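You operate a simulated robot arm through the tools that you are given. There is no shell and no other tool.

You run a simulated robot arm. Do the job below in one go: nothing can be reset, and whatever is moved stays where it is left.

JOB
Press the loose label end down, then stand the bottle on the ruled bed between stop and fence.
Fine: wind the lifting deck down before you lift it off; bottle close to the stop, green fence close to it, fence knob tight; leave the other bottles. Set down upright: blue-label bottle with the blue cap.

The check looks at the end state, three seconds after you hand in, the way a careful person would. Anything else that was tipped, shoved, dropped, spilled or broken makes it a failure. Lids that push on must go on centred and level and be pressed home; caps that screw on are set level and turned clockwise until they are tight.

ROBOT AND FRAMES
A 6-joint arm with a two-finger gripper, fixed in place. Base frame: the origin is at the foot of the arm, x ahead of it, y to its left, z up; the work surface is at about z = 850. Units: mm, degrees, N and s.
Its first joint turns from -166.0 to 166.0 degrees. Payload 2.45 kg.
The TCP is the grasp point between the finger pads, 20 mm short of the fingertips. In the tool frame z runs along the fingers and y along their closing line. Largest opening 140 mm; the body of the gripper starts 168 mm behind the TCP.
Orientation is that of the tool frame in the base frame, as a unit quaternion [w, x, y, z]. With the fingers straight down and closing along the base's y, the tool's x points along the base's -x, its y along +y and its z along -z.

CONTROLS
- The arm moves only by the tool apply_moves. Its argument "commands" is text: rows parted by semicolons, each of 7 numbers parted by spaces: the shift along the tool's x, y, z in mm, then the turn, a rotation vector about the tool's x, y, z in degrees, then the finger opening in mm, from 0 to 140. In form: dx dy dz wx wy wz hand; .... A call has 1 to 20 rows; each row shifts and turns the commanded pose from where the row before left it, along the tool's axes as they then stand. Each row takes 0.2 s and may step no farther than 50 mm and 8.6 degrees from the row before; otherwise, or with a gripper value out of range, the whole call is refused. A pose out of reach is approached as far as the arm can. The call stops where the force on the tool passes 60 N (or 10 N more than at its start, if that is more) or the arm is blocked; 0.2 s more then pass. Each finger travels about 45 mm/s and halts on what it meets, pressing with about 25 N; the grip force reading is that of the motor and also rises with nothing between the fingers. The clock runs only during rows and for 0.2 s after the last one: add rows that do not move to give the fingers time. It gives the time, the measured TCP pose, the force on the tool (base axes), the opening and the grip force at its end, in the units of the frame above (readings bear some noise), with the torque about the TCP (base axes, N m) and any sound that the robot's microphone picked up, and new pictures: "views" is both (left out), scene, wrist or none.
- Cameras (640 x 400 px; columns grow to the right, rows downward): "scene" is fixed at [394.2, 494.2, 1621.6]; the picture's right is [-0.31, -0.95, 0.00], its down [-0.77, 0.25, -0.58] and it looks along [0.56, -0.18, -0.81] (base axes); focal length 336 px, centre (320, 200). "wrist" rides on the gripper at [78, 11, -209] in the tool frame; the picture's right is [-0.14, 0.99, 0.00], its down [-0.92, -0.13, -0.37] and it looks along [-0.36, -0.05, 0.93] (tool axes); focal length 280 px, centre (320, 200). There is no depth. A picture from a camera that has moved, and an enlarged one, comes with that camera's place and axes in the base frame and with its lens. The place of the scene camera against the robot may be out by one fixed shift of up to 12 mm in any direction.
- zoom(camera, box): a new picture of the part [left, top, right, bottom] of that camera's present view, enlarged. It takes no simulated time.
- sign_off(): hands the job in; it is judged then, once.

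Places have to be worked out from the pictures, the camera data and where the tool is seen. Open the gripper and draw the arm clear of the work before you hand the job in, unless the task says otherwise.

The tools are called after "Emit:" as name(argument=value, ...) on one line, values as JSON. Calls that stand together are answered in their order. apply_moves: Moves the arm, as the interface text tells. Its arguments: {"type":"object","properties":{"commands":{"type":"string"},"views":{"type":"string","enum":["both","scene","wrist","none"]}},"required":["commands"]} The other tools are called the same way: zoom (camera, box) takes an enlarged picture of a part of a camera's view; sign_off () hands the job in.

At the start:

```text
clock: 0.0
ee_pos: [683.2, 249.3, 1254.9]
ee_rot: [0.002, 0.0, 1.0, 0.0]
contact_force: [0.3, 0.5, 0.0]
wrist_torque: [-0.02, -0.01, -0.02]
grip_width: 140.2
grasp_force: 0.1
```

scene: 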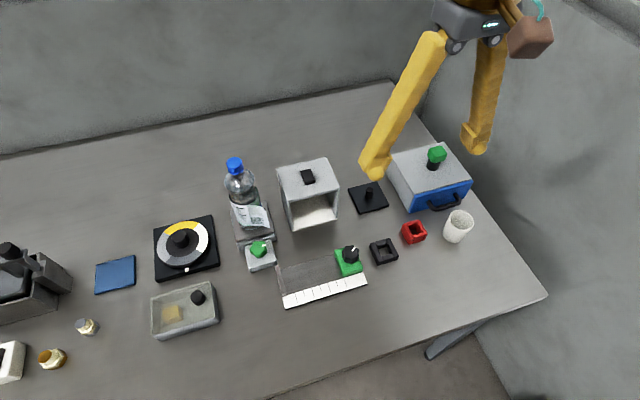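
wrist: 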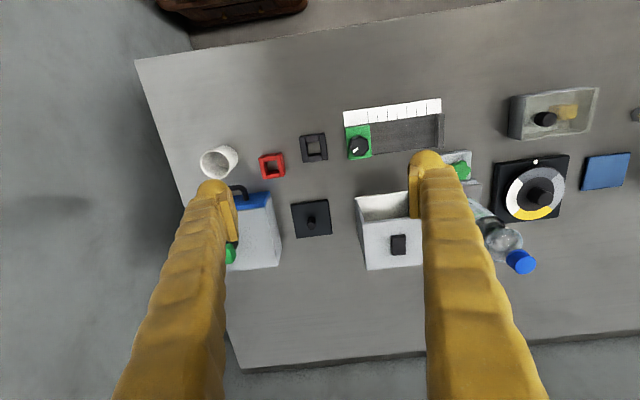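

I'll first look closely at the bottle, lifting deck and the ruled bed before moving anything.

Emit:
zoom(camera="scene", box=[200, 140, 300, 290])

Emit:
zoom(camera="scene", box=[260, 220, 390, 320])

Emit:
zoom(camera="wrist", box=[320, 80, 560, 290])

Emit:
zoom(camera="scene", box=[0, 200, 240, 400])

```text
2.67 times, centred on (250, 215) of scene
camera zoom: at [394.2, 494.2, 1621.6], right [-0.31, -0.95, 0.0], down [-0.77, 0.25, -0.58], along [0.56, -0.18, -0.81], focal length 897 px, centre (507, 160)
```

zoom: 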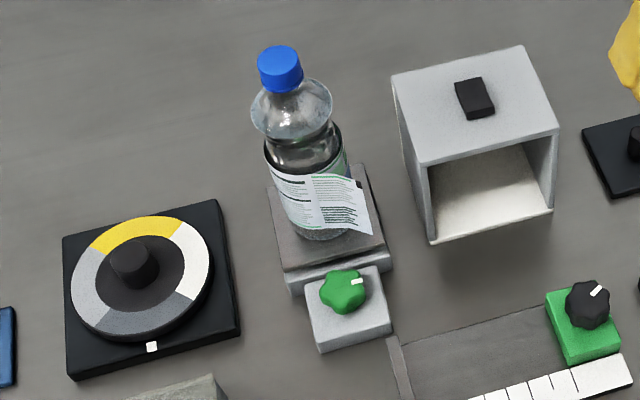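

```text
4.00 times, centred on (325, 270) of scene
camera zoom: at [394.2, 494.2, 1621.6], right [-0.31, -0.95, 0.0], down [-0.77, 0.25, -0.58], along [0.56, -0.18, -0.81], focal length 1346 px, centre (300, -80)
```

zoom: 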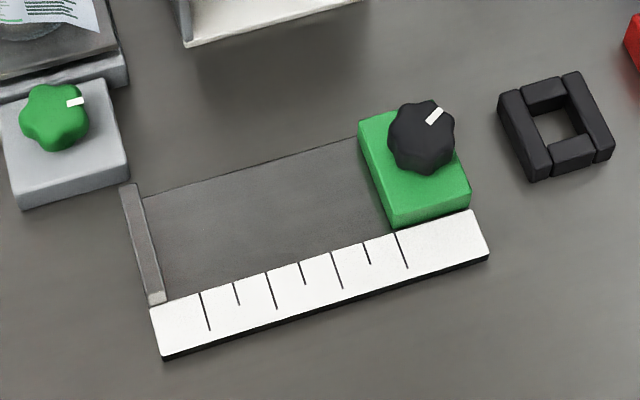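

```text
1.90 times, centred on (440, 185) of wrist
camera zoom: at [603.2, 258.2, 1464.0], right [0.14, 0.99, 0.0], down [0.92, -0.13, 0.37], along [0.37, -0.05, -0.93], focal length 534 px, centre (91, 229)
```

zoom: 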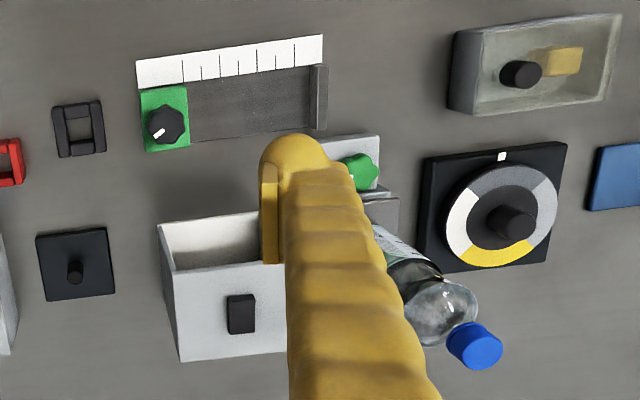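

```text
2.00 times, centred on (120, 300) of scene
camera zoom: at [394.2, 494.2, 1621.6], right [-0.31, -0.95, 0.0], down [-0.77, 0.25, -0.58], along [0.56, -0.18, -0.81], focal length 673 px, centre (720, 0)
```

zoom: 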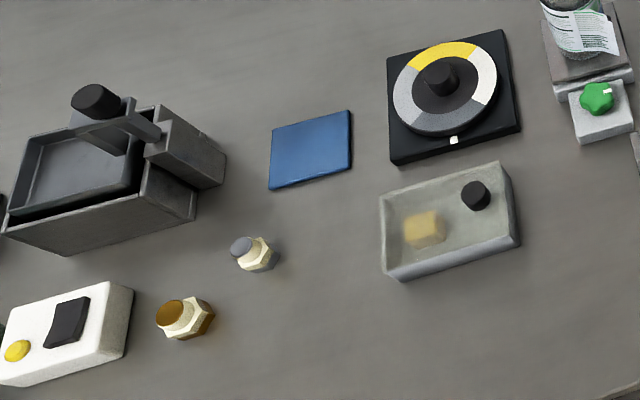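

The bottle seems to stand at about (874, 517), cap top at about z 1120, and the bed runs along y with the stop near y≈485 and the fence face near y≈341. I'll shift the arm to the left, high up, to survey this area with the wrist camera and look for other bottles.

Emit:
apply_moves(commands="0 50 0 0 0 0 140; 0 50 0 0 0 0 140; 0 50 0 0 0 0 140; 0 50 0 0 0 0 140; 0 30 0 0 0 0 140; 0 0 0 0 0 0 140")

```text
clock: 1.4
ee_pos: [680.3, 476.8, 1254.3]
ee_rot: [0.0, 0.0, 1.0, 0.0]
contact_force: [0.5, -1.0, -0.4]
wrist_torque: [-0.03, -0.02, 0.0]
grip_width: 140.1
grasp_force: 0.0
camera wrist: at [601.2, 486.7, 1464.2], right [0.14, 0.99, 0.0], down [0.92, -0.13, 0.37], along [0.37, -0.05, -0.93], focal length 280 px, centre (320, 200)
```

scene: 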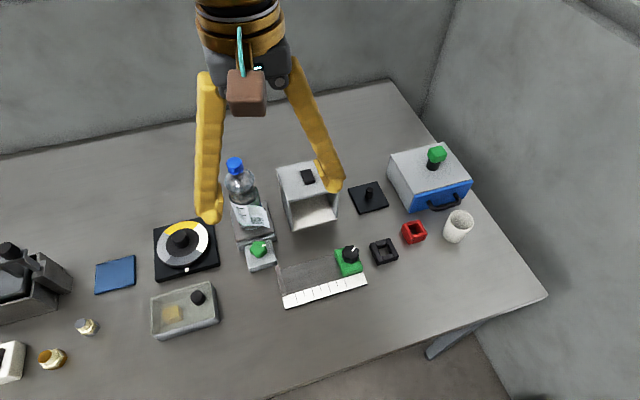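
wrist: 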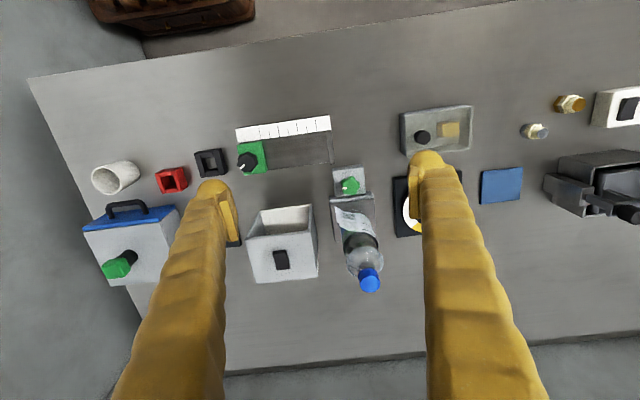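

The view is now unobstructed between the fingers; zoom into bottle, deck and bed.

Emit:
zoom(camera="wrist", box=[300, 150, 420, 300])

Emit:
zoom(camera="wrist", box=[220, 100, 380, 210])

Emit:
zoom(camera="scene", box=[220, 150, 290, 220])

Emit:
zoom(camera="scene", box=[220, 200, 290, 280])

```text
2.67 times, centred on (360, 225) of wrist
camera zoom: at [601.2, 486.7, 1464.2], right [0.14, 0.99, 0.0], down [0.92, -0.13, 0.37], along [0.37, -0.05, -0.93], focal length 748 px, centre (213, 133)
```

zoom: 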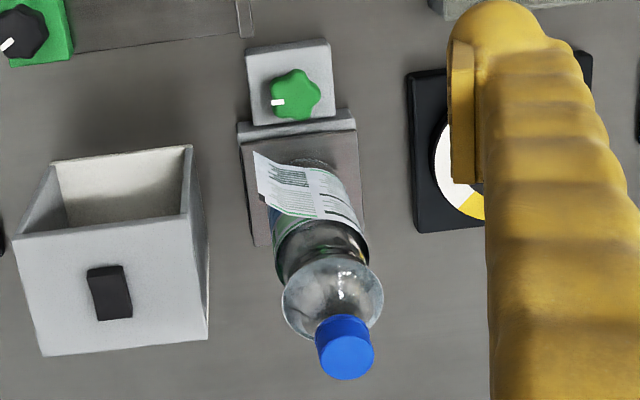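

```text
3.64 times, centred on (300, 155) of wrist
camera zoom: at [601.2, 486.7, 1464.2], right [0.14, 0.99, 0.0], down [0.92, -0.13, 0.37], along [0.37, -0.05, -0.93], focal length 1020 px, centre (393, 364)
```

zoom: 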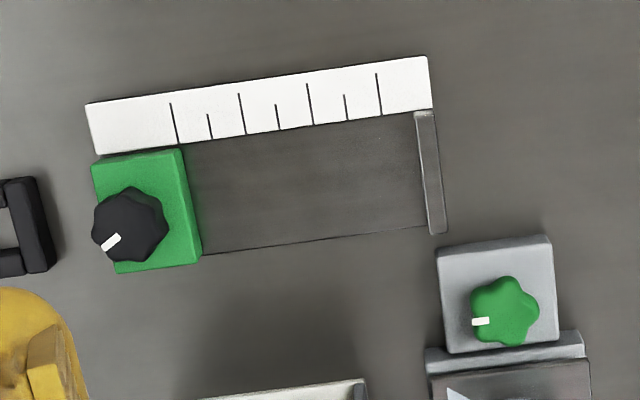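

```text
5.71 times, centred on (255, 185) of scene
camera zoom: at [394.2, 494.2, 1621.6], right [-0.31, -0.95, 0.0], down [-0.77, 0.25, -0.58], along [0.56, -0.18, -0.81], focal length 1923 px, centre (691, 286)
```

zoom: 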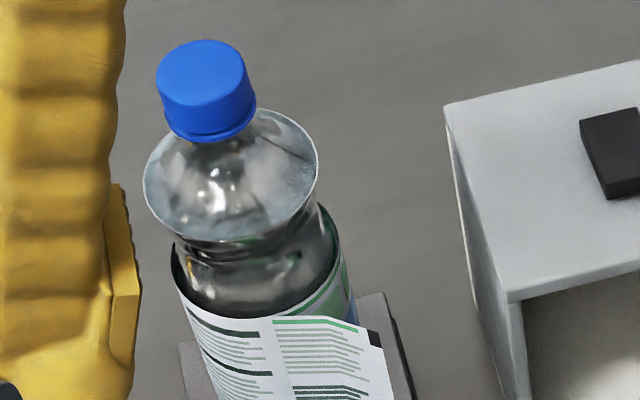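

```text
5.00 times, centred on (255, 240) of scene
camera zoom: at [394.2, 494.2, 1621.6], right [-0.31, -0.95, 0.0], down [-0.77, 0.25, -0.58], along [0.56, -0.18, -0.81], focal length 1683 px, centre (645, 0)
```

zoom: 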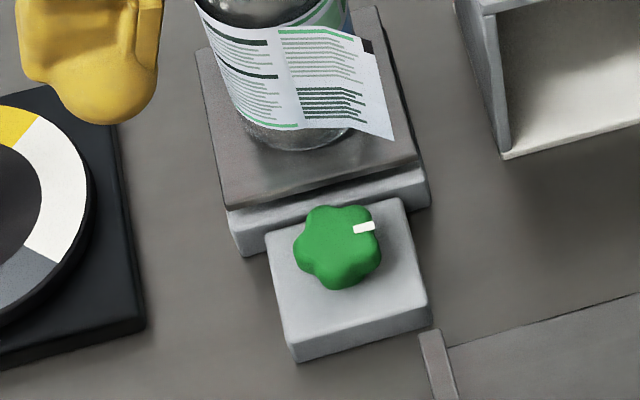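

Estimates so far: bottle axis near (885, 524), the loose flap leaves its robot-facing side toward −y, and the green deck knob is near (800, 525). I'll move closer above the knob, staying robot-side of the bottle, to refine these.

Emit:
apply_moves(commands="0 24 -0 0 0 0 140; 0 24 50 0 0 0 140; 0 0 50 0 0 0 140; 0 0 50 0 0 0 140; 0 0 0 0 0 0 140")

```text
refused: row 2 steps farther than a row can; nothing moved
```

Row 2 was too long; splitting it.

Emit:
apply_moves(commands="0 24 0 0 0 0 140; 0 24 40 0 0 0 140; 0 0 50 0 0 0 140; 0 0 50 0 0 0 140; 0 0 0 0 0 0 140")

```text
clock: 2.6
ee_pos: [682.4, 526.4, 1112.2]
ee_rot: [0.001, 0.0, 1.0, 0.0]
contact_force: [-0.6, 0.2, -0.2]
wrist_torque: [0.03, -0.01, 0.0]
grip_width: 139.9
grasp_force: 0.1
camera wrist: at [603.1, 535.8, 1322.0], right [0.14, 0.99, 0.0], down [0.92, -0.13, 0.37], along [0.37, -0.05, -0.93], focal length 280 px, centre (320, 200)
```

scene: 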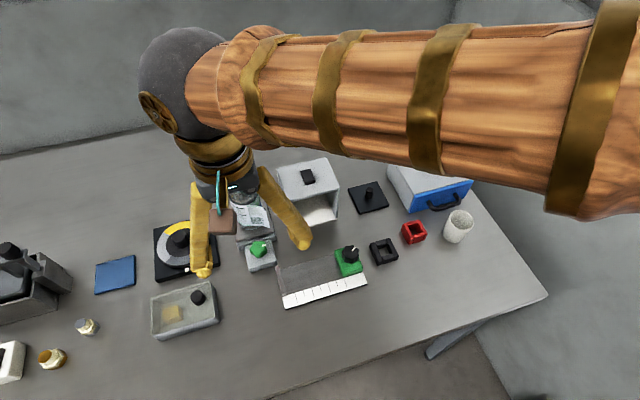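
wrist: 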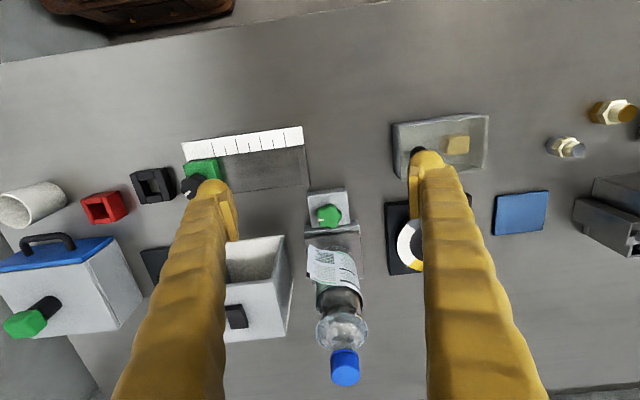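

Camera is lower now; enlarging the deck, knob and bottle.

Emit:
zoom(camera="wrist", box=[280, 175, 400, 275])

Emit:
zoom(camera="wrist", box=[280, 225, 420, 395])

Emit:
zoom(camera="wrist", box=[160, 110, 330, 220])

```text
4.00 times, centred on (340, 225) of wrist
camera zoom: at [603.1, 535.8, 1322.0], right [0.14, 0.99, 0.0], down [0.92, -0.13, 0.37], along [0.37, -0.05, -0.93], focal length 1122 px, centre (240, 100)
```

zoom: 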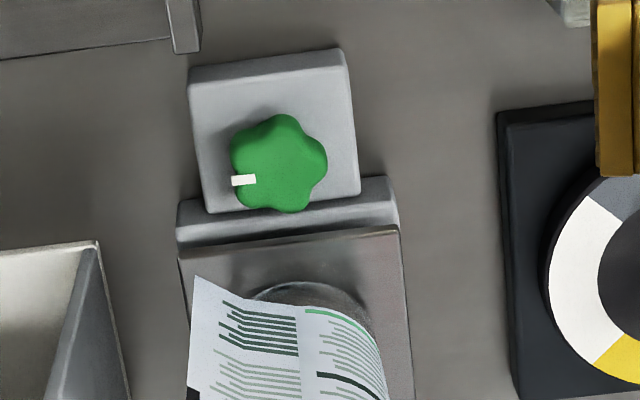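

```text
2.35 times, centred on (350, 310) of wrist
camera zoom: at [603.1, 535.8, 1322.0], right [0.14, 0.99, 0.0], down [0.92, -0.13, 0.37], along [0.37, -0.05, -0.93], focal length 660 px, centre (249, -59)
```

zoom: 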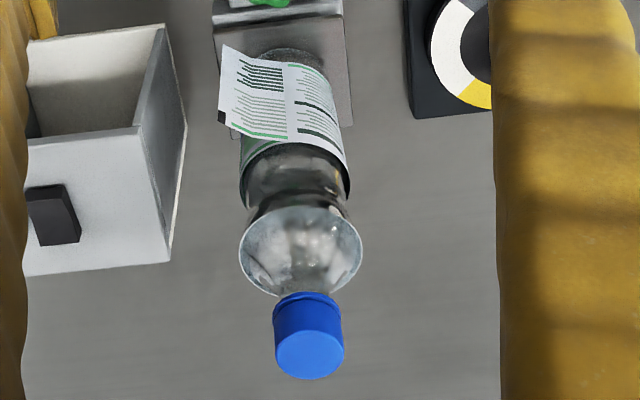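

```text
3.64 times, centred on (245, 165) of wrist
camera zoom: at [603.1, 535.8, 1322.0], right [0.14, 0.99, 0.0], down [0.92, -0.13, 0.37], along [0.37, -0.05, -0.93], focal length 1020 px, centre (593, 327)
```

zoom: 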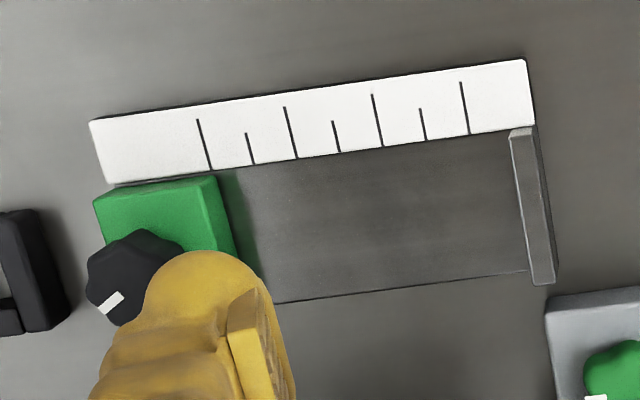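

Triangulating the two wrist views: cap top ≈ (888, 523, 1116), deck front edge x≈837, knob ≈ (801, 524) with top about z 900. I move over the knob, narrow the fingers to 70, and stop above it to check.

Emit:
apply_moves(commands="-40 0 0 0 0 0 100; -40 -2 0 0 0 0 75; -39 0 0 0 0 0 70; 0 0 50 0 0 0 70; 0 0 50 0 0 0 70; 0 0 40 0 0 0 70; 0 0 0 0 0 0 70")

```text
clock: 4.2
ee_pos: [803.6, 527.4, 972.3]
ee_rot: [-0.001, 0.0, 1.0, -0.001]
contact_force: [1.0, 0.6, 0.7]
wrist_torque: [-0.03, 0.02, -0.02]
grip_width: 69.9
grasp_force: 0.0
camera wrist: at [725.8, 537.0, 1181.5], right [0.14, 0.99, 0.0], down [0.92, -0.13, 0.37], along [0.37, -0.05, -0.93], focal length 280 px, centre (320, 200)
```

scene: 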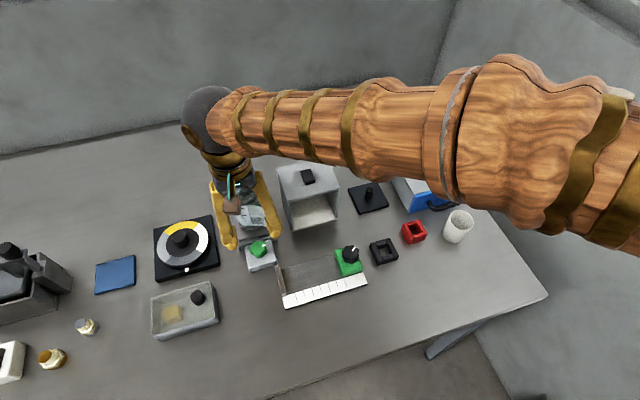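
wrist: 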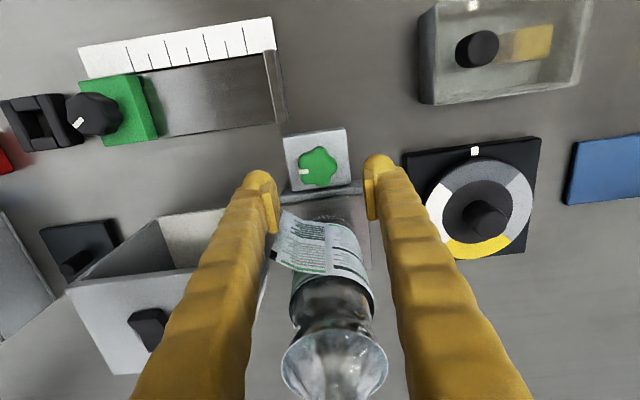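

Knob top works out to about (797, 524, 910) with its block top near 872. I centre on it and lower to TCP z≈902 with 70 mm opening.

Emit:
apply_moves(commands="6 -3 0 0 0 0 70; 0 0 35 0 0 0 70; 0 0 25 0 0 0 70; 0 0 10 0 0 0 70; 0 0 0 0 0 0 70")

Emit:
zoom(camera="scene", box=[200, 180, 310, 280])

Emit:
zoom(camera="wrist", box=[220, 80, 420, 230])

```text
clock: 5.4
ee_pos: [796.7, 520.9, 904.6]
ee_rot: [0.001, 0.001, 1.0, 0.001]
contact_force: [0.4, -0.2, 0.6]
wrist_torque: [-0.03, 0.01, 0.03]
grip_width: 70.1
grasp_force: 0.0
camera wrist: at [717.6, 531.0, 1113.9], right [0.14, 0.99, 0.0], down [0.92, -0.13, 0.37], along [0.37, -0.05, -0.93], focal length 280 px, centre (320, 200)
```

scene: 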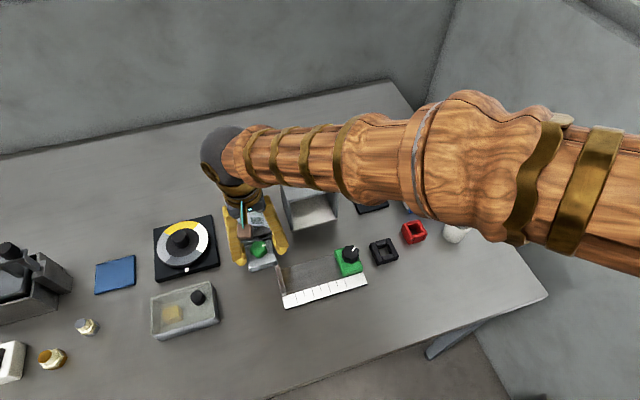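
wrist: 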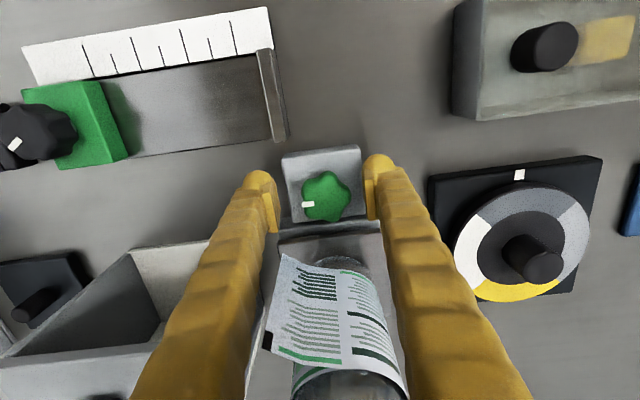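

```text
4.00 times, centred on (255, 230) of scene
camera zoom: at [394.2, 494.2, 1621.6], right [-0.31, -0.95, 0.0], down [-0.77, 0.25, -0.58], along [0.56, -0.18, -0.81], focal length 1346 px, centre (580, 80)
```

zoom: 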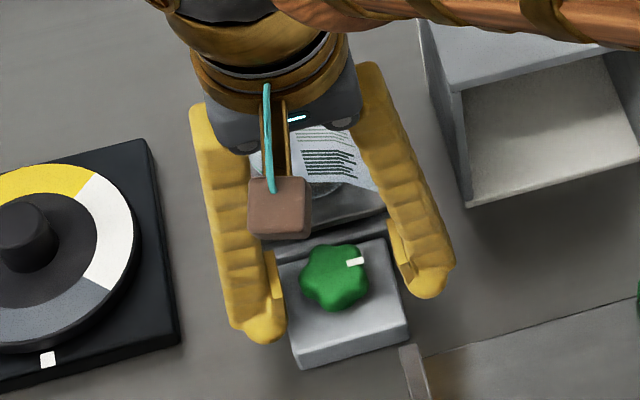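

```text
2.67 times, centred on (320, 155) of wrist
camera zoom: at [717.6, 531.0, 1113.9], right [0.14, 0.99, 0.0], down [0.92, -0.13, 0.37], along [0.37, -0.05, -0.93], focal length 748 px, centre (320, 320)
```

zoom: 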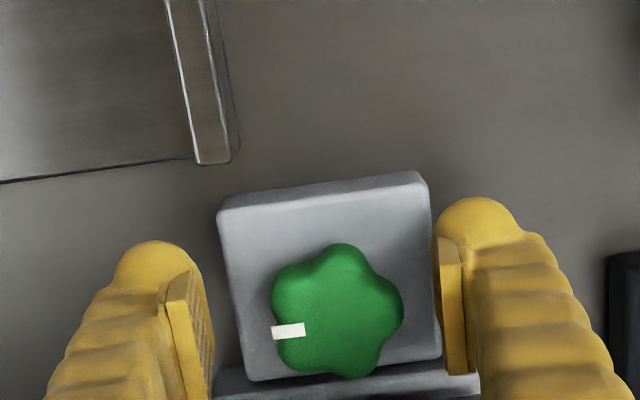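

Fingers straddle the knob cleanly; the knob centre is ~3.5 mm toward +y. I shift, lower 4 mm, and close on it.

Emit:
apply_moves(commands="-1 3.5 4 0 0 0 70; 0 0 0 0 0 0 45; 0 0 0 0 0 0 30; 0 0 0 0 0 0 30; 0 0 0 0 0 0 30", views="wrist")

Emit:
zoom(camera="wrist", box=[220, 80, 420, 230])

```text
clock: 6.6
ee_pos: [797.4, 524.6, 900.0]
ee_rot: [-0.001, 0.001, 1.0, -0.001]
contact_force: [2.1, 10.4, -13.9]
wrist_torque: [-0.04, -0.03, 0.13]
grip_width: 35.7
grasp_force: 40.3
camera wrist: at [718.3, 534.8, 1109.9], right [0.14, 0.99, 0.0], down [0.92, -0.13, 0.37], along [0.37, -0.05, -0.93], focal length 280 px, centre (320, 200)
```

wrist: 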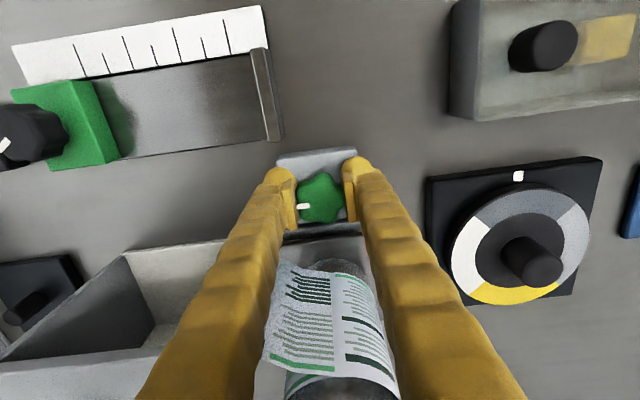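

```text
2.67 times, centred on (320, 155) of wrist
camera zoom: at [718.3, 534.8, 1109.9], right [0.14, 0.99, 0.0], down [0.92, -0.13, 0.37], along [0.37, -0.05, -0.93], focal length 748 px, centre (320, 320)
```

zoom: 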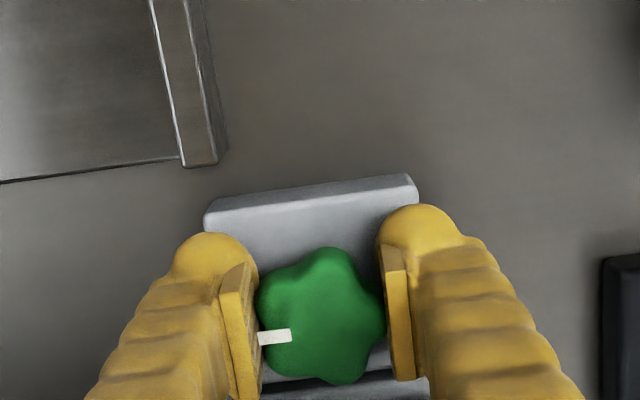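

The knob is gripped at 35.7 mm. I test-turn it counter-clockwise (seen from above) by 24° and watch the deck and the torque.

Emit:
apply_moves(commands="0 0 0 0 0 -6 28; 0 0 0 0 0 -6 28; 0 0 0 0 0 -6 28; 0 0 0 0 0 -6 28; 0 0 0 0 0 0 28")

Emit:
zoom(camera="wrist", box=[220, 80, 420, 230])

Emit:
zoom(camera="scene", box=[200, 180, 310, 280])

```text
clock: 7.8
ee_pos: [797.8, 523.8, 900.0]
ee_rot: [0.0, -0.208, 0.978, 0.0]
contact_force: [23.8, -14.4, -21.6]
wrist_torque: [0.02, -0.05, -0.01]
grip_width: 35.8
grasp_force: 44.4
camera wrist: at [720.8, 500.8, 1109.9], right [-0.28, 0.96, 0.0], down [0.89, 0.26, 0.37], along [0.35, 0.1, -0.93], focal length 280 px, centre (320, 200)
```

scene: 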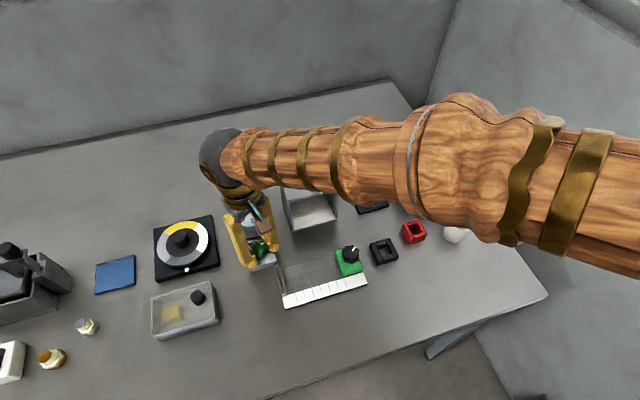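
wrist: 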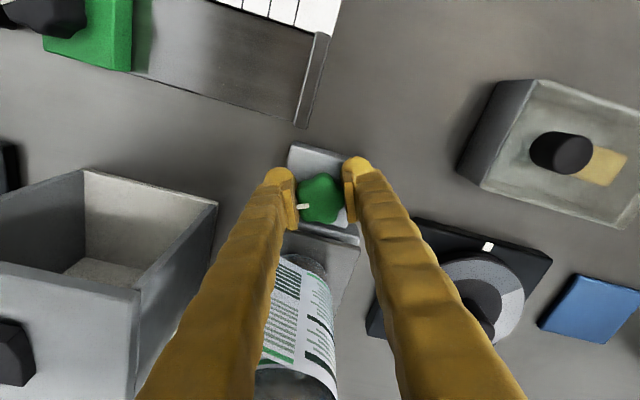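

```text
2.67 times, centred on (320, 155) of wrist
camera zoom: at [720.8, 500.8, 1109.9], right [-0.28, 0.96, 0.0], down [0.89, 0.26, 0.37], along [0.35, 0.1, -0.93], focal length 748 px, centre (320, 320)
```

zoom: 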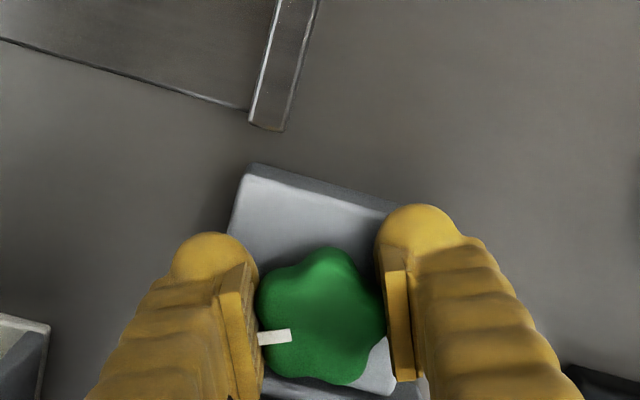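

```text
4.00 times, centred on (255, 230) of scene
camera zoom: at [394.2, 494.2, 1621.6], right [-0.31, -0.95, 0.0], down [-0.77, 0.25, -0.58], along [0.56, -0.18, -0.81], focal length 1346 px, centre (580, 80)
```

zoom: 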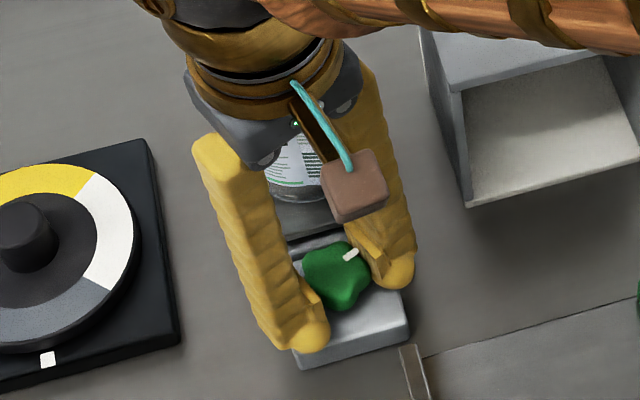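

The knob turns freely with the fingers. I'll look closer for any deck height change.

Emit:
zoom(camera="scene", box=[235, 205, 285, 245])

Emit:
zoom(camera="wrist", box=[240, 200, 380, 320])

```text
10.00 times, centred on (260, 225) of scene
camera zoom: at [394.2, 494.2, 1621.6], right [-0.31, -0.95, 0.0], down [-0.77, 0.25, -0.58], along [0.56, -0.18, -0.81], focal length 3365 px, centre (920, -50)
```

zoom: 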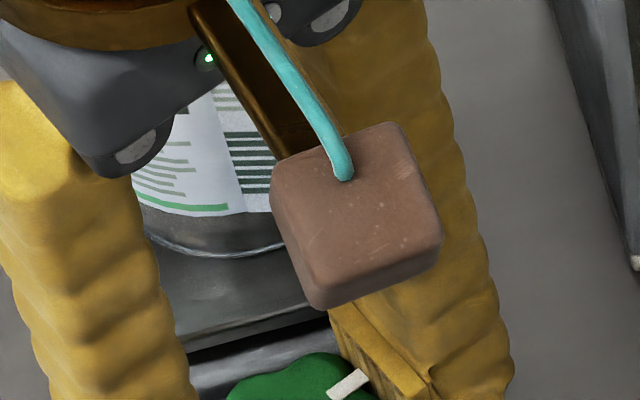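

```text
3.33 times, centred on (310, 260) of wrist
camera zoom: at [720.8, 500.8, 1109.9], right [-0.28, 0.96, 0.0], down [0.89, 0.26, 0.37], along [0.35, 0.1, -0.93], focal length 935 px, centre (353, 0)
```

zoom: 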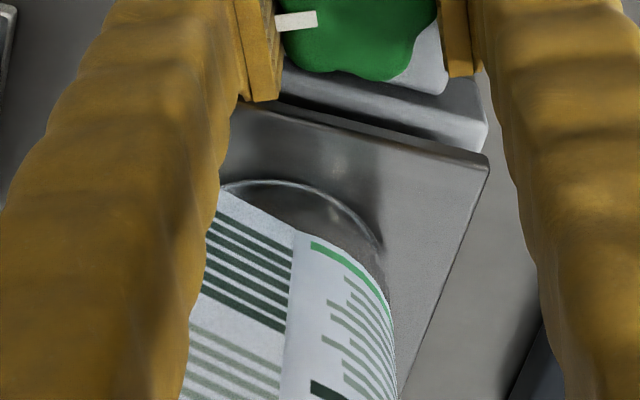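

The deck possibly dropped a little; I'll take a full additional 44° stroke (release, swing back, regrip, turn counter-clockwise) and compare.

Emit:
apply_moves(commands="0 0 0 0 0 0 52; 0 0 0 0 0 0 52; 0 0 0 0 0 7.5 52; 0 0 0 0 0 7.5 52; 0 0 0 0 0 7.5 52; 0 0 0 0 0 7.5 52; 0 0 0 0 0 7.5 52; 0 0 0 0 0 6.5 52; 0 0 0 0 0 0 28; 0 0 0 0 0 0 28; 0 0 0 0 0 -7.5 28; 0 0 0 0 0 -7.5 28; 0 0 0 0 0 -7.5 28; 0 0 0 0 0 -7.5 28; 0 0 0 0 0 -7.5 28; 0 0 0 0 0 -6.5 28; 0 0 0 0 0 0 28")

Emit:
zoom(camera="scene", box=[235, 205, 285, 245])

Emit:
zoom(camera="wrist", box=[240, 200, 380, 320])

```text
clock: 11.4
ee_pos: [798.7, 522.7, 899.3]
ee_rot: [0.0, -0.208, 0.978, -0.001]
contact_force: [9.0, -58.3, 1.6]
wrist_torque: [0.01, 0.06, -0.14]
grip_width: 35.6
grasp_force: 45.1
camera wrist: at [720.9, 500.9, 1109.4], right [-0.28, 0.96, 0.0], down [0.89, 0.26, 0.37], along [0.35, 0.1, -0.93], focal length 280 px, centre (320, 200)
```

scene: 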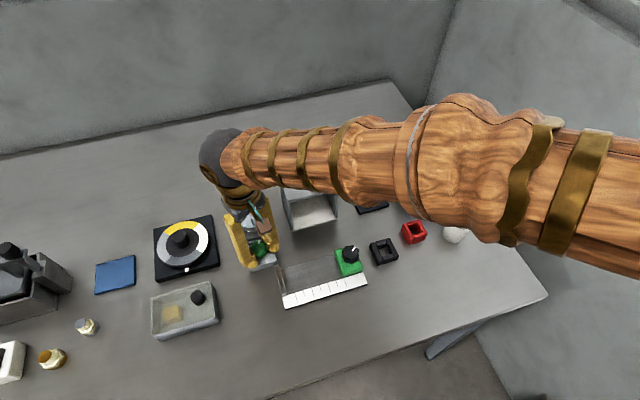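
wrist: 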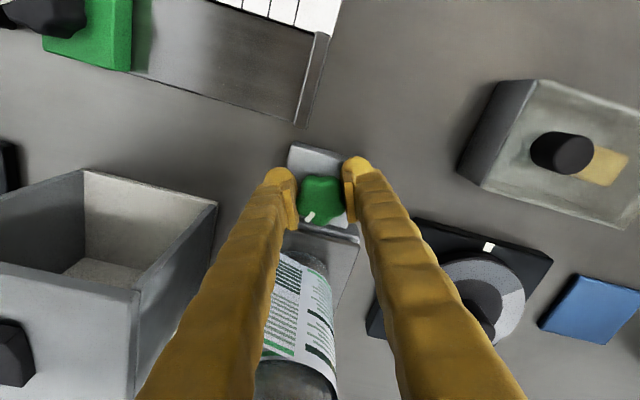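

```text
10.00 times, centred on (260, 225) of scene
camera zoom: at [394.2, 494.2, 1621.6], right [-0.31, -0.95, 0.0], down [-0.77, 0.25, -0.58], along [0.56, -0.18, -0.81], focal length 3365 px, centre (920, -50)
```

zoom: 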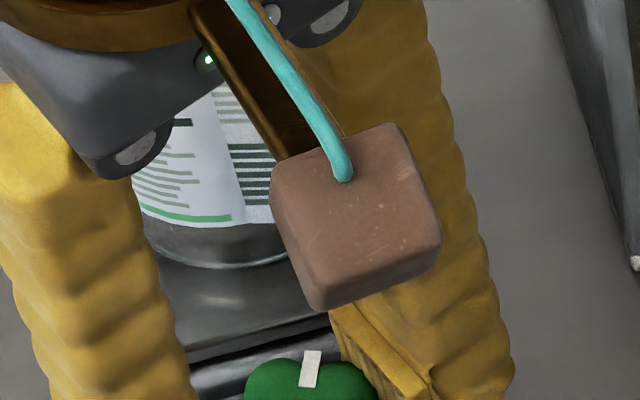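

```text
3.33 times, centred on (310, 260) of wrist
camera zoom: at [720.9, 500.9, 1109.4], right [-0.28, 0.96, 0.0], down [0.89, 0.26, 0.37], along [0.35, 0.1, -0.93], focal length 935 px, centre (353, 0)
```

zoom: 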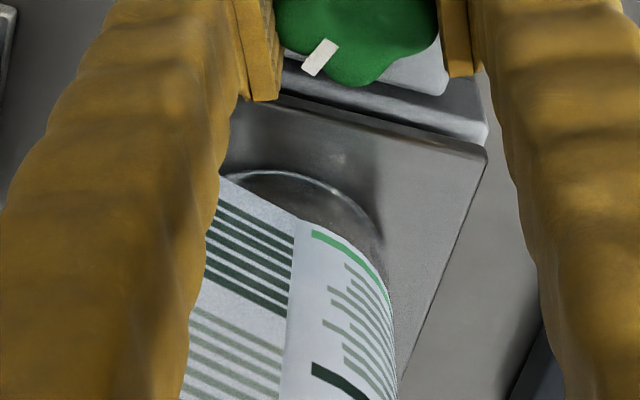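

Counter-clockwise lowers the deck (about 4–5 mm on the last stroke). I release, check the residual force, swing back and do another stroke.

Emit:
apply_moves(commands="0 0 0 0 0 0 52; 0 0 0 0 0 0 52; 0 0 0 0 0 7.5 52; 0 0 0 0 0 7.5 52; 0 0 0 0 0 7.5 52; 0 0 0 0 0 7.5 52; 0 0 0 0 0 7.5 52; 0 0 0 0 0 6.5 52", views="wrist")

Emit:
zoom(camera="wrist", box=[220, 80, 420, 230])

```text
clock: 13.2
ee_pos: [796.1, 525.8, 900.4]
ee_rot: [0.0, 0.175, 0.985, 0.0]
contact_force: [0.4, -0.4, -0.6]
wrist_torque: [-0.02, -0.02, 0.03]
grip_width: 52.0
grasp_force: 0.1
camera wrist: at [726.4, 561.3, 1110.5], right [0.47, 0.88, 0.0], down [0.82, -0.44, 0.37], along [0.33, -0.17, -0.93], focal length 280 px, centre (320, 200)
```

wrist: 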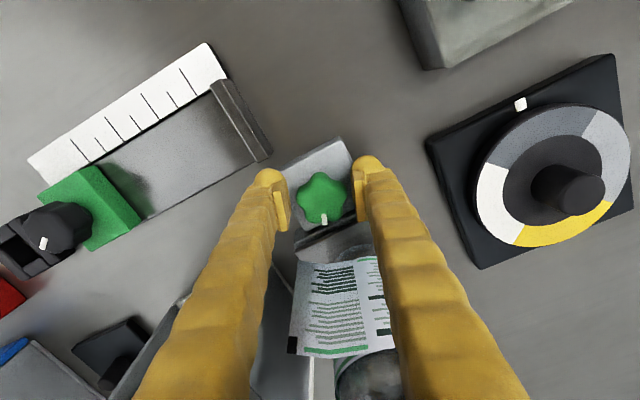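

```text
2.67 times, centred on (320, 155) of wrist
camera zoom: at [726.4, 561.3, 1110.5], right [0.47, 0.88, 0.0], down [0.82, -0.44, 0.37], along [0.33, -0.17, -0.93], focal length 748 px, centre (320, 320)
```

zoom: 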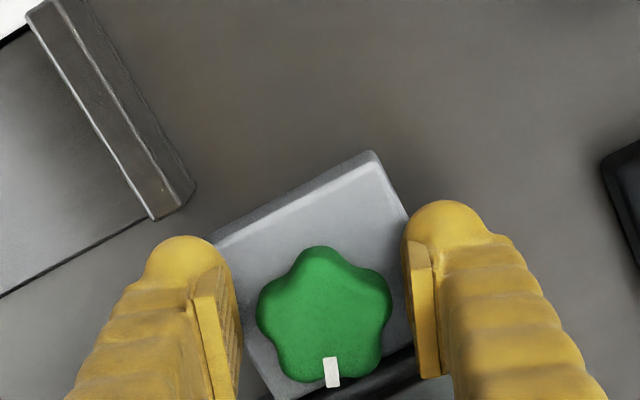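

The knob is well centred between the pads. I repeat the stroke: close, turn counter-clockwise 44°, release, swing back.

Emit:
apply_moves(commands="0 0 0 0 0 0 30; 0 0 0 0 0 0 30; 0 0 0 0 0 -7.5 30; 0 0 0 0 0 -7.5 30; 0 0 0 0 0 -7.5 30; 0 0 0 0 0 -7.5 30; 0 0 0 0 0 -7.5 30; 0 0 0 0 0 -6.5 30; 0 0 0 0 0 0 52; 0 0 0 0 0 0 52; 0 0 0 0 0 7.5 52; 0 0 0 0 0 7.5 52; 0 0 0 0 0 7.5 52; 0 0 0 0 0 7.5 52; 0 0 0 0 0 7.5 52; 0 0 0 0 0 6.5 52", views="wrist")

Emit:
zoom(camera="wrist", box=[260, 160, 400, 300])

```text
clock: 16.6
ee_pos: [795.8, 525.5, 901.5]
ee_rot: [0.0, 0.174, 0.985, 0.0]
contact_force: [0.3, -0.2, 0.0]
wrist_torque: [0.01, -0.01, 0.05]
grip_width: 51.9
grasp_force: 0.1
camera wrist: at [725.4, 560.9, 1110.4], right [0.47, 0.88, 0.0], down [0.82, -0.44, 0.37], along [0.33, -0.17, -0.93], focal length 280 px, centre (320, 200)
```

wrist: 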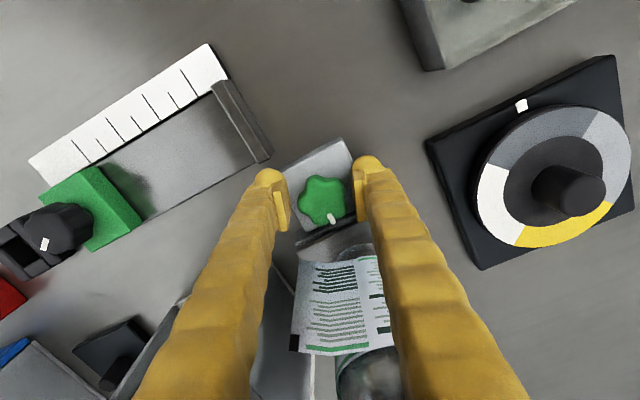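

```text
2.86 times, centred on (330, 230) of wrist
camera zoom: at [725.4, 560.9, 1110.4], right [0.47, 0.88, 0.0], down [0.82, -0.44, 0.37], along [0.33, -0.17, -0.93], focal length 801 px, centre (291, 114)
```

zoom: 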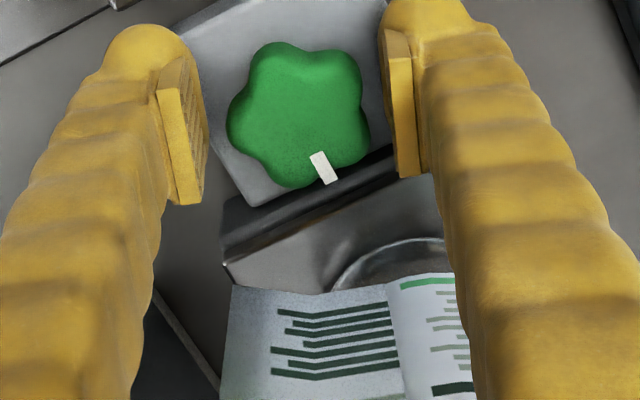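

The marker advanced only ~16° this time, so either the fingers slipped or the deck is near its stop. I close again and turn while reading the torque.

Emit:
apply_moves(commands="0 0 0 0 0 0 30; 0 0 0 0 0 0 30; 0 0 0 0 0 0 30; 0 0 0 0 0 -7.5 30; 0 0 0 0 0 -7.5 30; 0 0 0 0 0 -7.5 30", views="wrist")

Emit:
zoom(camera="wrist", box=[260, 160, 400, 300])

```text
clock: 18.0
ee_pos: [795.5, 524.3, 898.3]
ee_rot: [-0.001, -0.023, 1.0, -0.001]
contact_force: [-7.0, 2.7, -32.6]
wrist_torque: [0.53, 0.19, -0.45]
grip_width: 36.9
grasp_force: 25.0
camera wrist: at [717.0, 531.5, 1108.2], right [0.09, 1.0, 0.0], down [0.93, -0.09, 0.37], along [0.36, -0.04, -0.93], focal length 280 px, centre (320, 200)
```

wrist: 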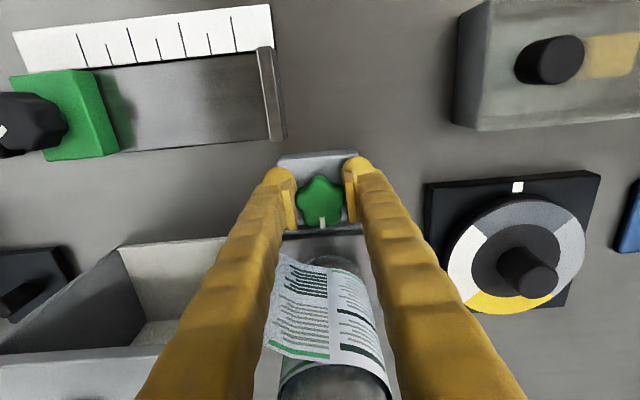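

```text
2.86 times, centred on (330, 230) of wrist
camera zoom: at [717.0, 531.5, 1108.2], right [0.09, 1.0, 0.0], down [0.93, -0.09, 0.37], along [0.36, -0.04, -0.93], focal length 801 px, centre (291, 114)
```

zoom: 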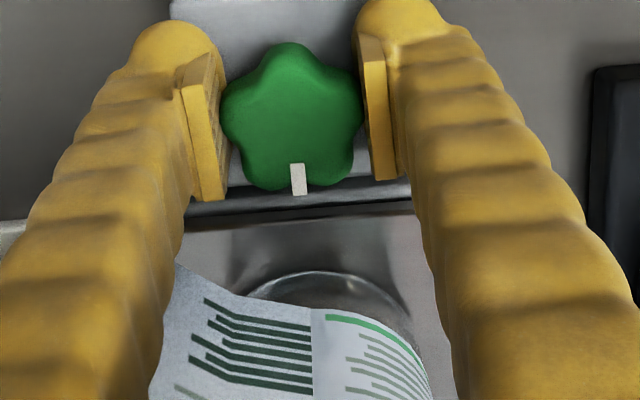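

Reaction torque is now −0.45 Nm and the knob has stalled after about 90° in total, so the deck may be on its lower stop. I release, rise and back away to verify with clear views.

Emit:
apply_moves(commands="0 0 0 0 0 0 55; 0 0 0 0 0 0 55; 0 0 -50 0 0 0 60; 0 0 -50 0 0 0 60; 0 0 -50 0 0 -2 80; 50 0 -50 0 0 0 100; 50 0 0 0 0 0 140; 30 0 0 0 0 0 140; 0 0 0 0 0 0 140")

```text
refused: row 6 steps farther than a row can; nothing moved
```

Row 6 exceeded the step limit; resending within limits.

Emit:
apply_moves(commands="0 0 0 0 0 0 55; 0 0 0 0 0 0 55; 0 0 -50 0 0 0 60; 0 0 -50 0 0 0 60; 0 0 -50 0 0 -2.5 80; 0 0 -50 0 0 0 100; 50 0 0 0 0 0 120; 50 0 0 0 0 0 140; 14 0 -12 0 0 0 140; 0 0 0 0 0 0 140")

Emit:
zoom(camera="wrist", box=[280, 175, 400, 275])

Emit:
zoom(camera="scene", box=[220, 200, 290, 280])

Emit:
zoom(camera="wrist", box=[280, 225, 420, 395])

```text
clock: 20.2
ee_pos: [682.3, 516.9, 1112.3]
ee_rot: [0.0, -0.044, 0.999, 0.0]
contact_force: [0.1, 1.1, -0.1]
wrist_torque: [-0.01, 0.02, -0.02]
grip_width: 139.9
grasp_force: 0.1
camera wrist: at [602.5, 519.7, 1322.5], right [0.05, 1.0, 0.0], down [0.93, -0.05, 0.37], along [0.37, -0.02, -0.93], focal length 280 px, centre (320, 200)
```

scene: 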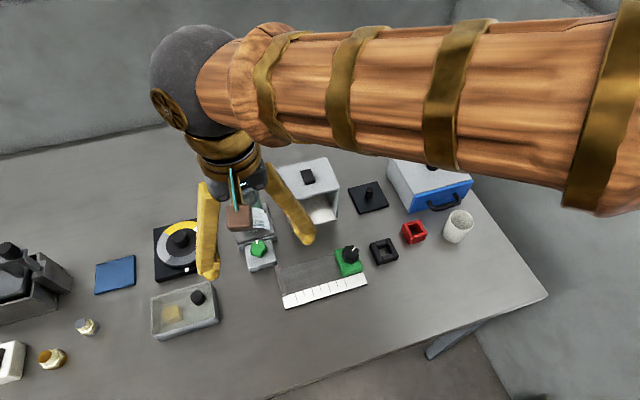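
wrist: 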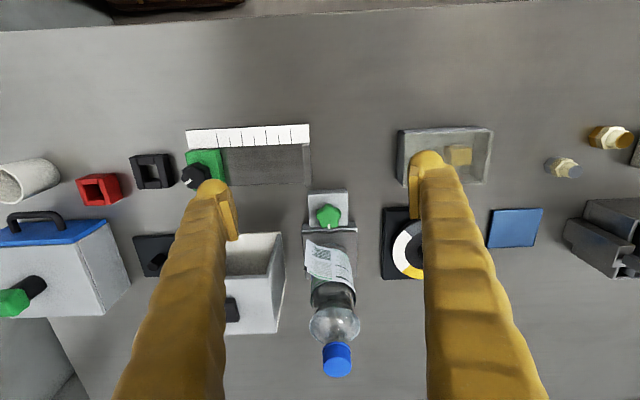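

```text
4.00 times, centred on (340, 225) of wrist
camera zoom: at [602.5, 519.7, 1322.5], right [0.05, 1.0, 0.0], down [0.93, -0.05, 0.37], along [0.37, -0.02, -0.93], focal length 1122 px, centre (240, 100)
```

zoom: 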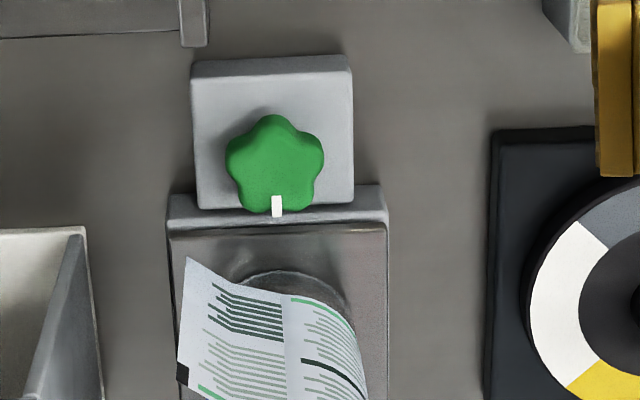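

```text
5.00 times, centred on (255, 240) of scene
camera zoom: at [394.2, 494.2, 1621.6], right [-0.31, -0.95, 0.0], down [-0.77, 0.25, -0.58], along [0.56, -0.18, -0.81], focal length 1683 px, centre (645, 0)
```

zoom: 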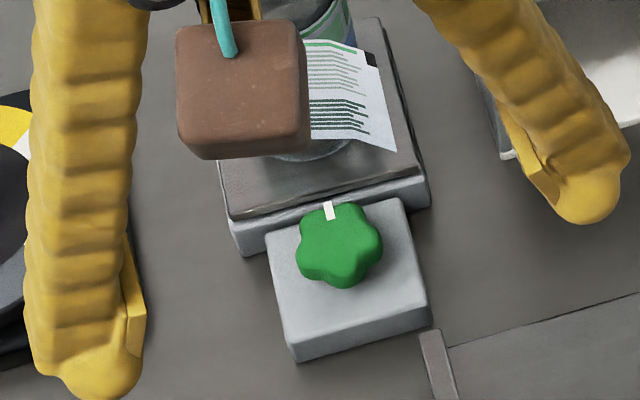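

```text
2.35 times, centred on (350, 310) of wrist
camera zoom: at [602.5, 519.7, 1322.5], right [0.05, 1.0, 0.0], down [0.93, -0.05, 0.37], along [0.37, -0.02, -0.93], focal length 660 px, centre (249, -59)
```

zoom: 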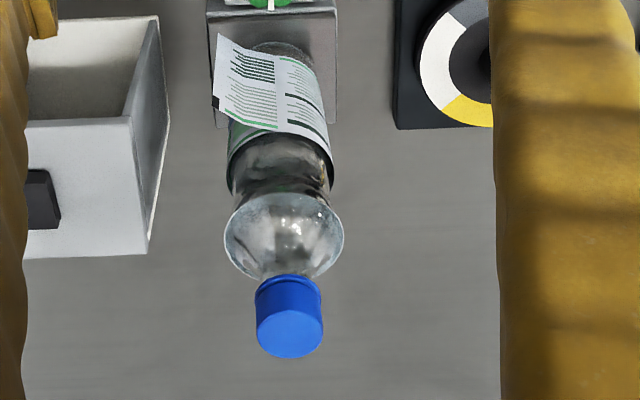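

The deck is now seated flush on its base (≈10 mm lower), so winding down is done; the bottle is still upright at (888, 524), cap top ≈ z 1105. Next I test whether a vertical gripper reaches above the bottle, at a safe height.

Emit:
apply_moves(commands="0 0 -48 0 0 0 140; -49.3 -4.1 0 0 0 0 140; -49.3 -4.1 0 0 0 0 140; -49.3 -4.1 0 0 0 0 140; -49.3 -4.1 0 0 0 0 140; 0 0 0 0 0 0 140")

```text
clock: 21.6
ee_pos: [882.2, 516.4, 1161.9]
ee_rot: [0.001, -0.044, 0.999, 0.001]
contact_force: [0.0, -0.1, 0.1]
wrist_torque: [0.02, 0.01, 0.01]
grip_width: 140.2
grasp_force: 0.0
camera wrist: at [801.3, 519.9, 1371.3], right [0.05, 1.0, 0.0], down [0.93, -0.05, 0.37], along [0.37, -0.02, -0.93], focal length 280 px, centre (320, 200)
```

scene: 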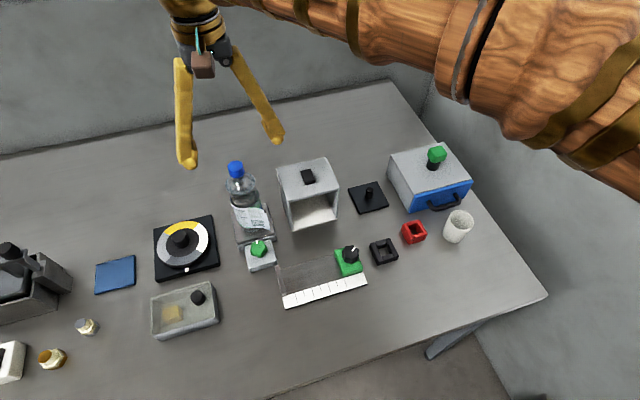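
wrist: 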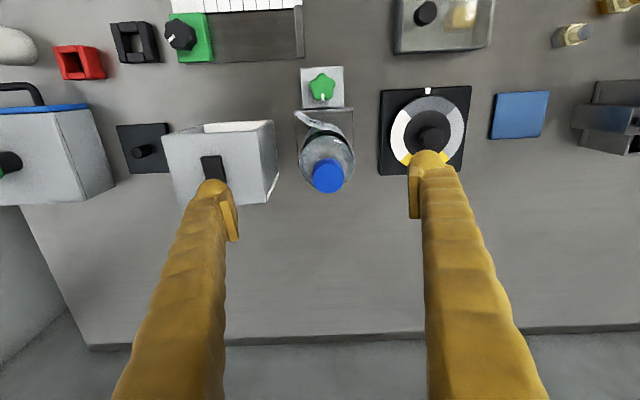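

A vertical tool does reach here. Zooming to refine the bottle axis and see the flap from above.

Emit:
zoom(camera="wrist", box=[270, 60, 390, 210])

Emit:
zoom(camera="scene", box=[220, 150, 290, 250])

```text
2.67 times, centred on (330, 135) of wrist
camera zoom: at [801.3, 519.9, 1371.3], right [0.05, 1.0, 0.0], down [0.93, -0.05, 0.37], along [0.37, -0.02, -0.93], focal length 748 px, centre (293, 373)
```

zoom: 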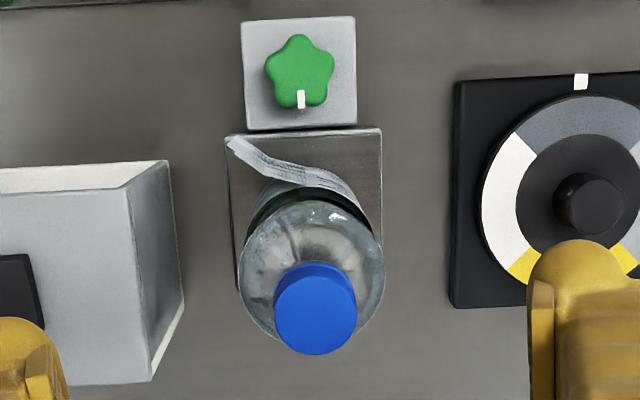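

```text
4.00 times, centred on (255, 200) of scene
camera zoom: at [394.2, 494.2, 1621.6], right [-0.31, -0.95, 0.0], down [-0.77, 0.25, -0.58], along [0.56, -0.18, -0.81], focal length 1346 px, centre (580, 200)
```

zoom: 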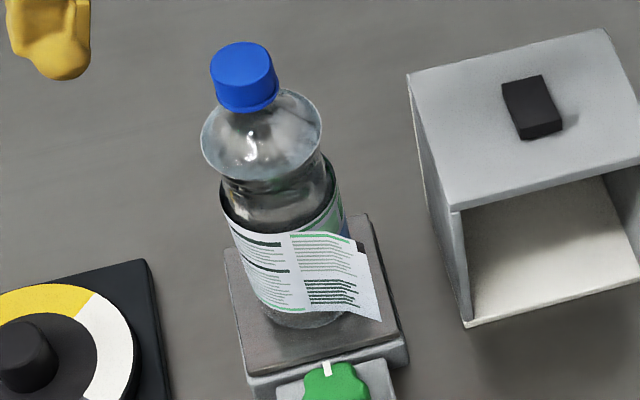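

The bottle axis is near (885, 524) and the flap runs from its front toward −x/−y, so I want pads closing along azimuth ~34°/214°. The finger roots are narrow, so I'll tilt the hand ~36° about the closing axis to keep the dome clear; doing yaw then tilt here, above the cap.

Emit:
apply_moves(commands="0 0 0 0 0 7.6 140; 0 0 0 0 0 7.6 140; 0 0 0 0 0 7.6 140; 0 0 0 0 0 7.6 140; 0 0 0 0 0 7.6 140; 0 0 0 0 0 7.6 140; 0 0 0 0 0 7.6 140; 0 0 0 0 0 7.8 140; 0 0 0 0 -6 0 140; 0 0 0 0 -6 0 140; 0 0 0 0 -6 0 140; 0 0 0 0 -6 0 140; 0 0 0 0 -6 0 140; 0 0 0 0 -6 0 140; 0 0 0 0 0 0 140")

```text
clock: 24.8
ee_pos: [881.3, 515.2, 1159.6]
ee_rot: [0.274, 0.446, 0.839, -0.145]
contact_force: [0.4, -0.6, 0.1]
wrist_torque: [0.0, 0.03, 0.03]
grip_width: 140.1
grasp_force: 0.0
camera wrist: at [785.3, 675.5, 1283.5], right [0.88, 0.46, 0.08], down [0.19, -0.51, 0.84], along [0.43, -0.73, -0.54], focal length 280 px, centre (320, 200)
```

scene: 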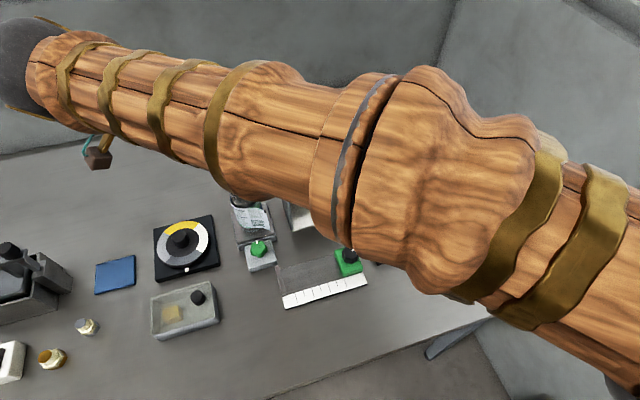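
wrist: 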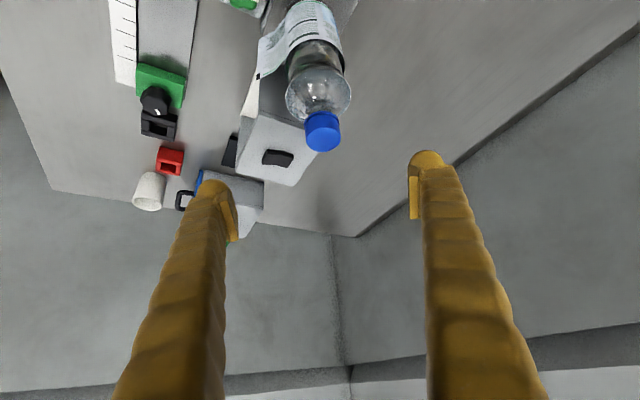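

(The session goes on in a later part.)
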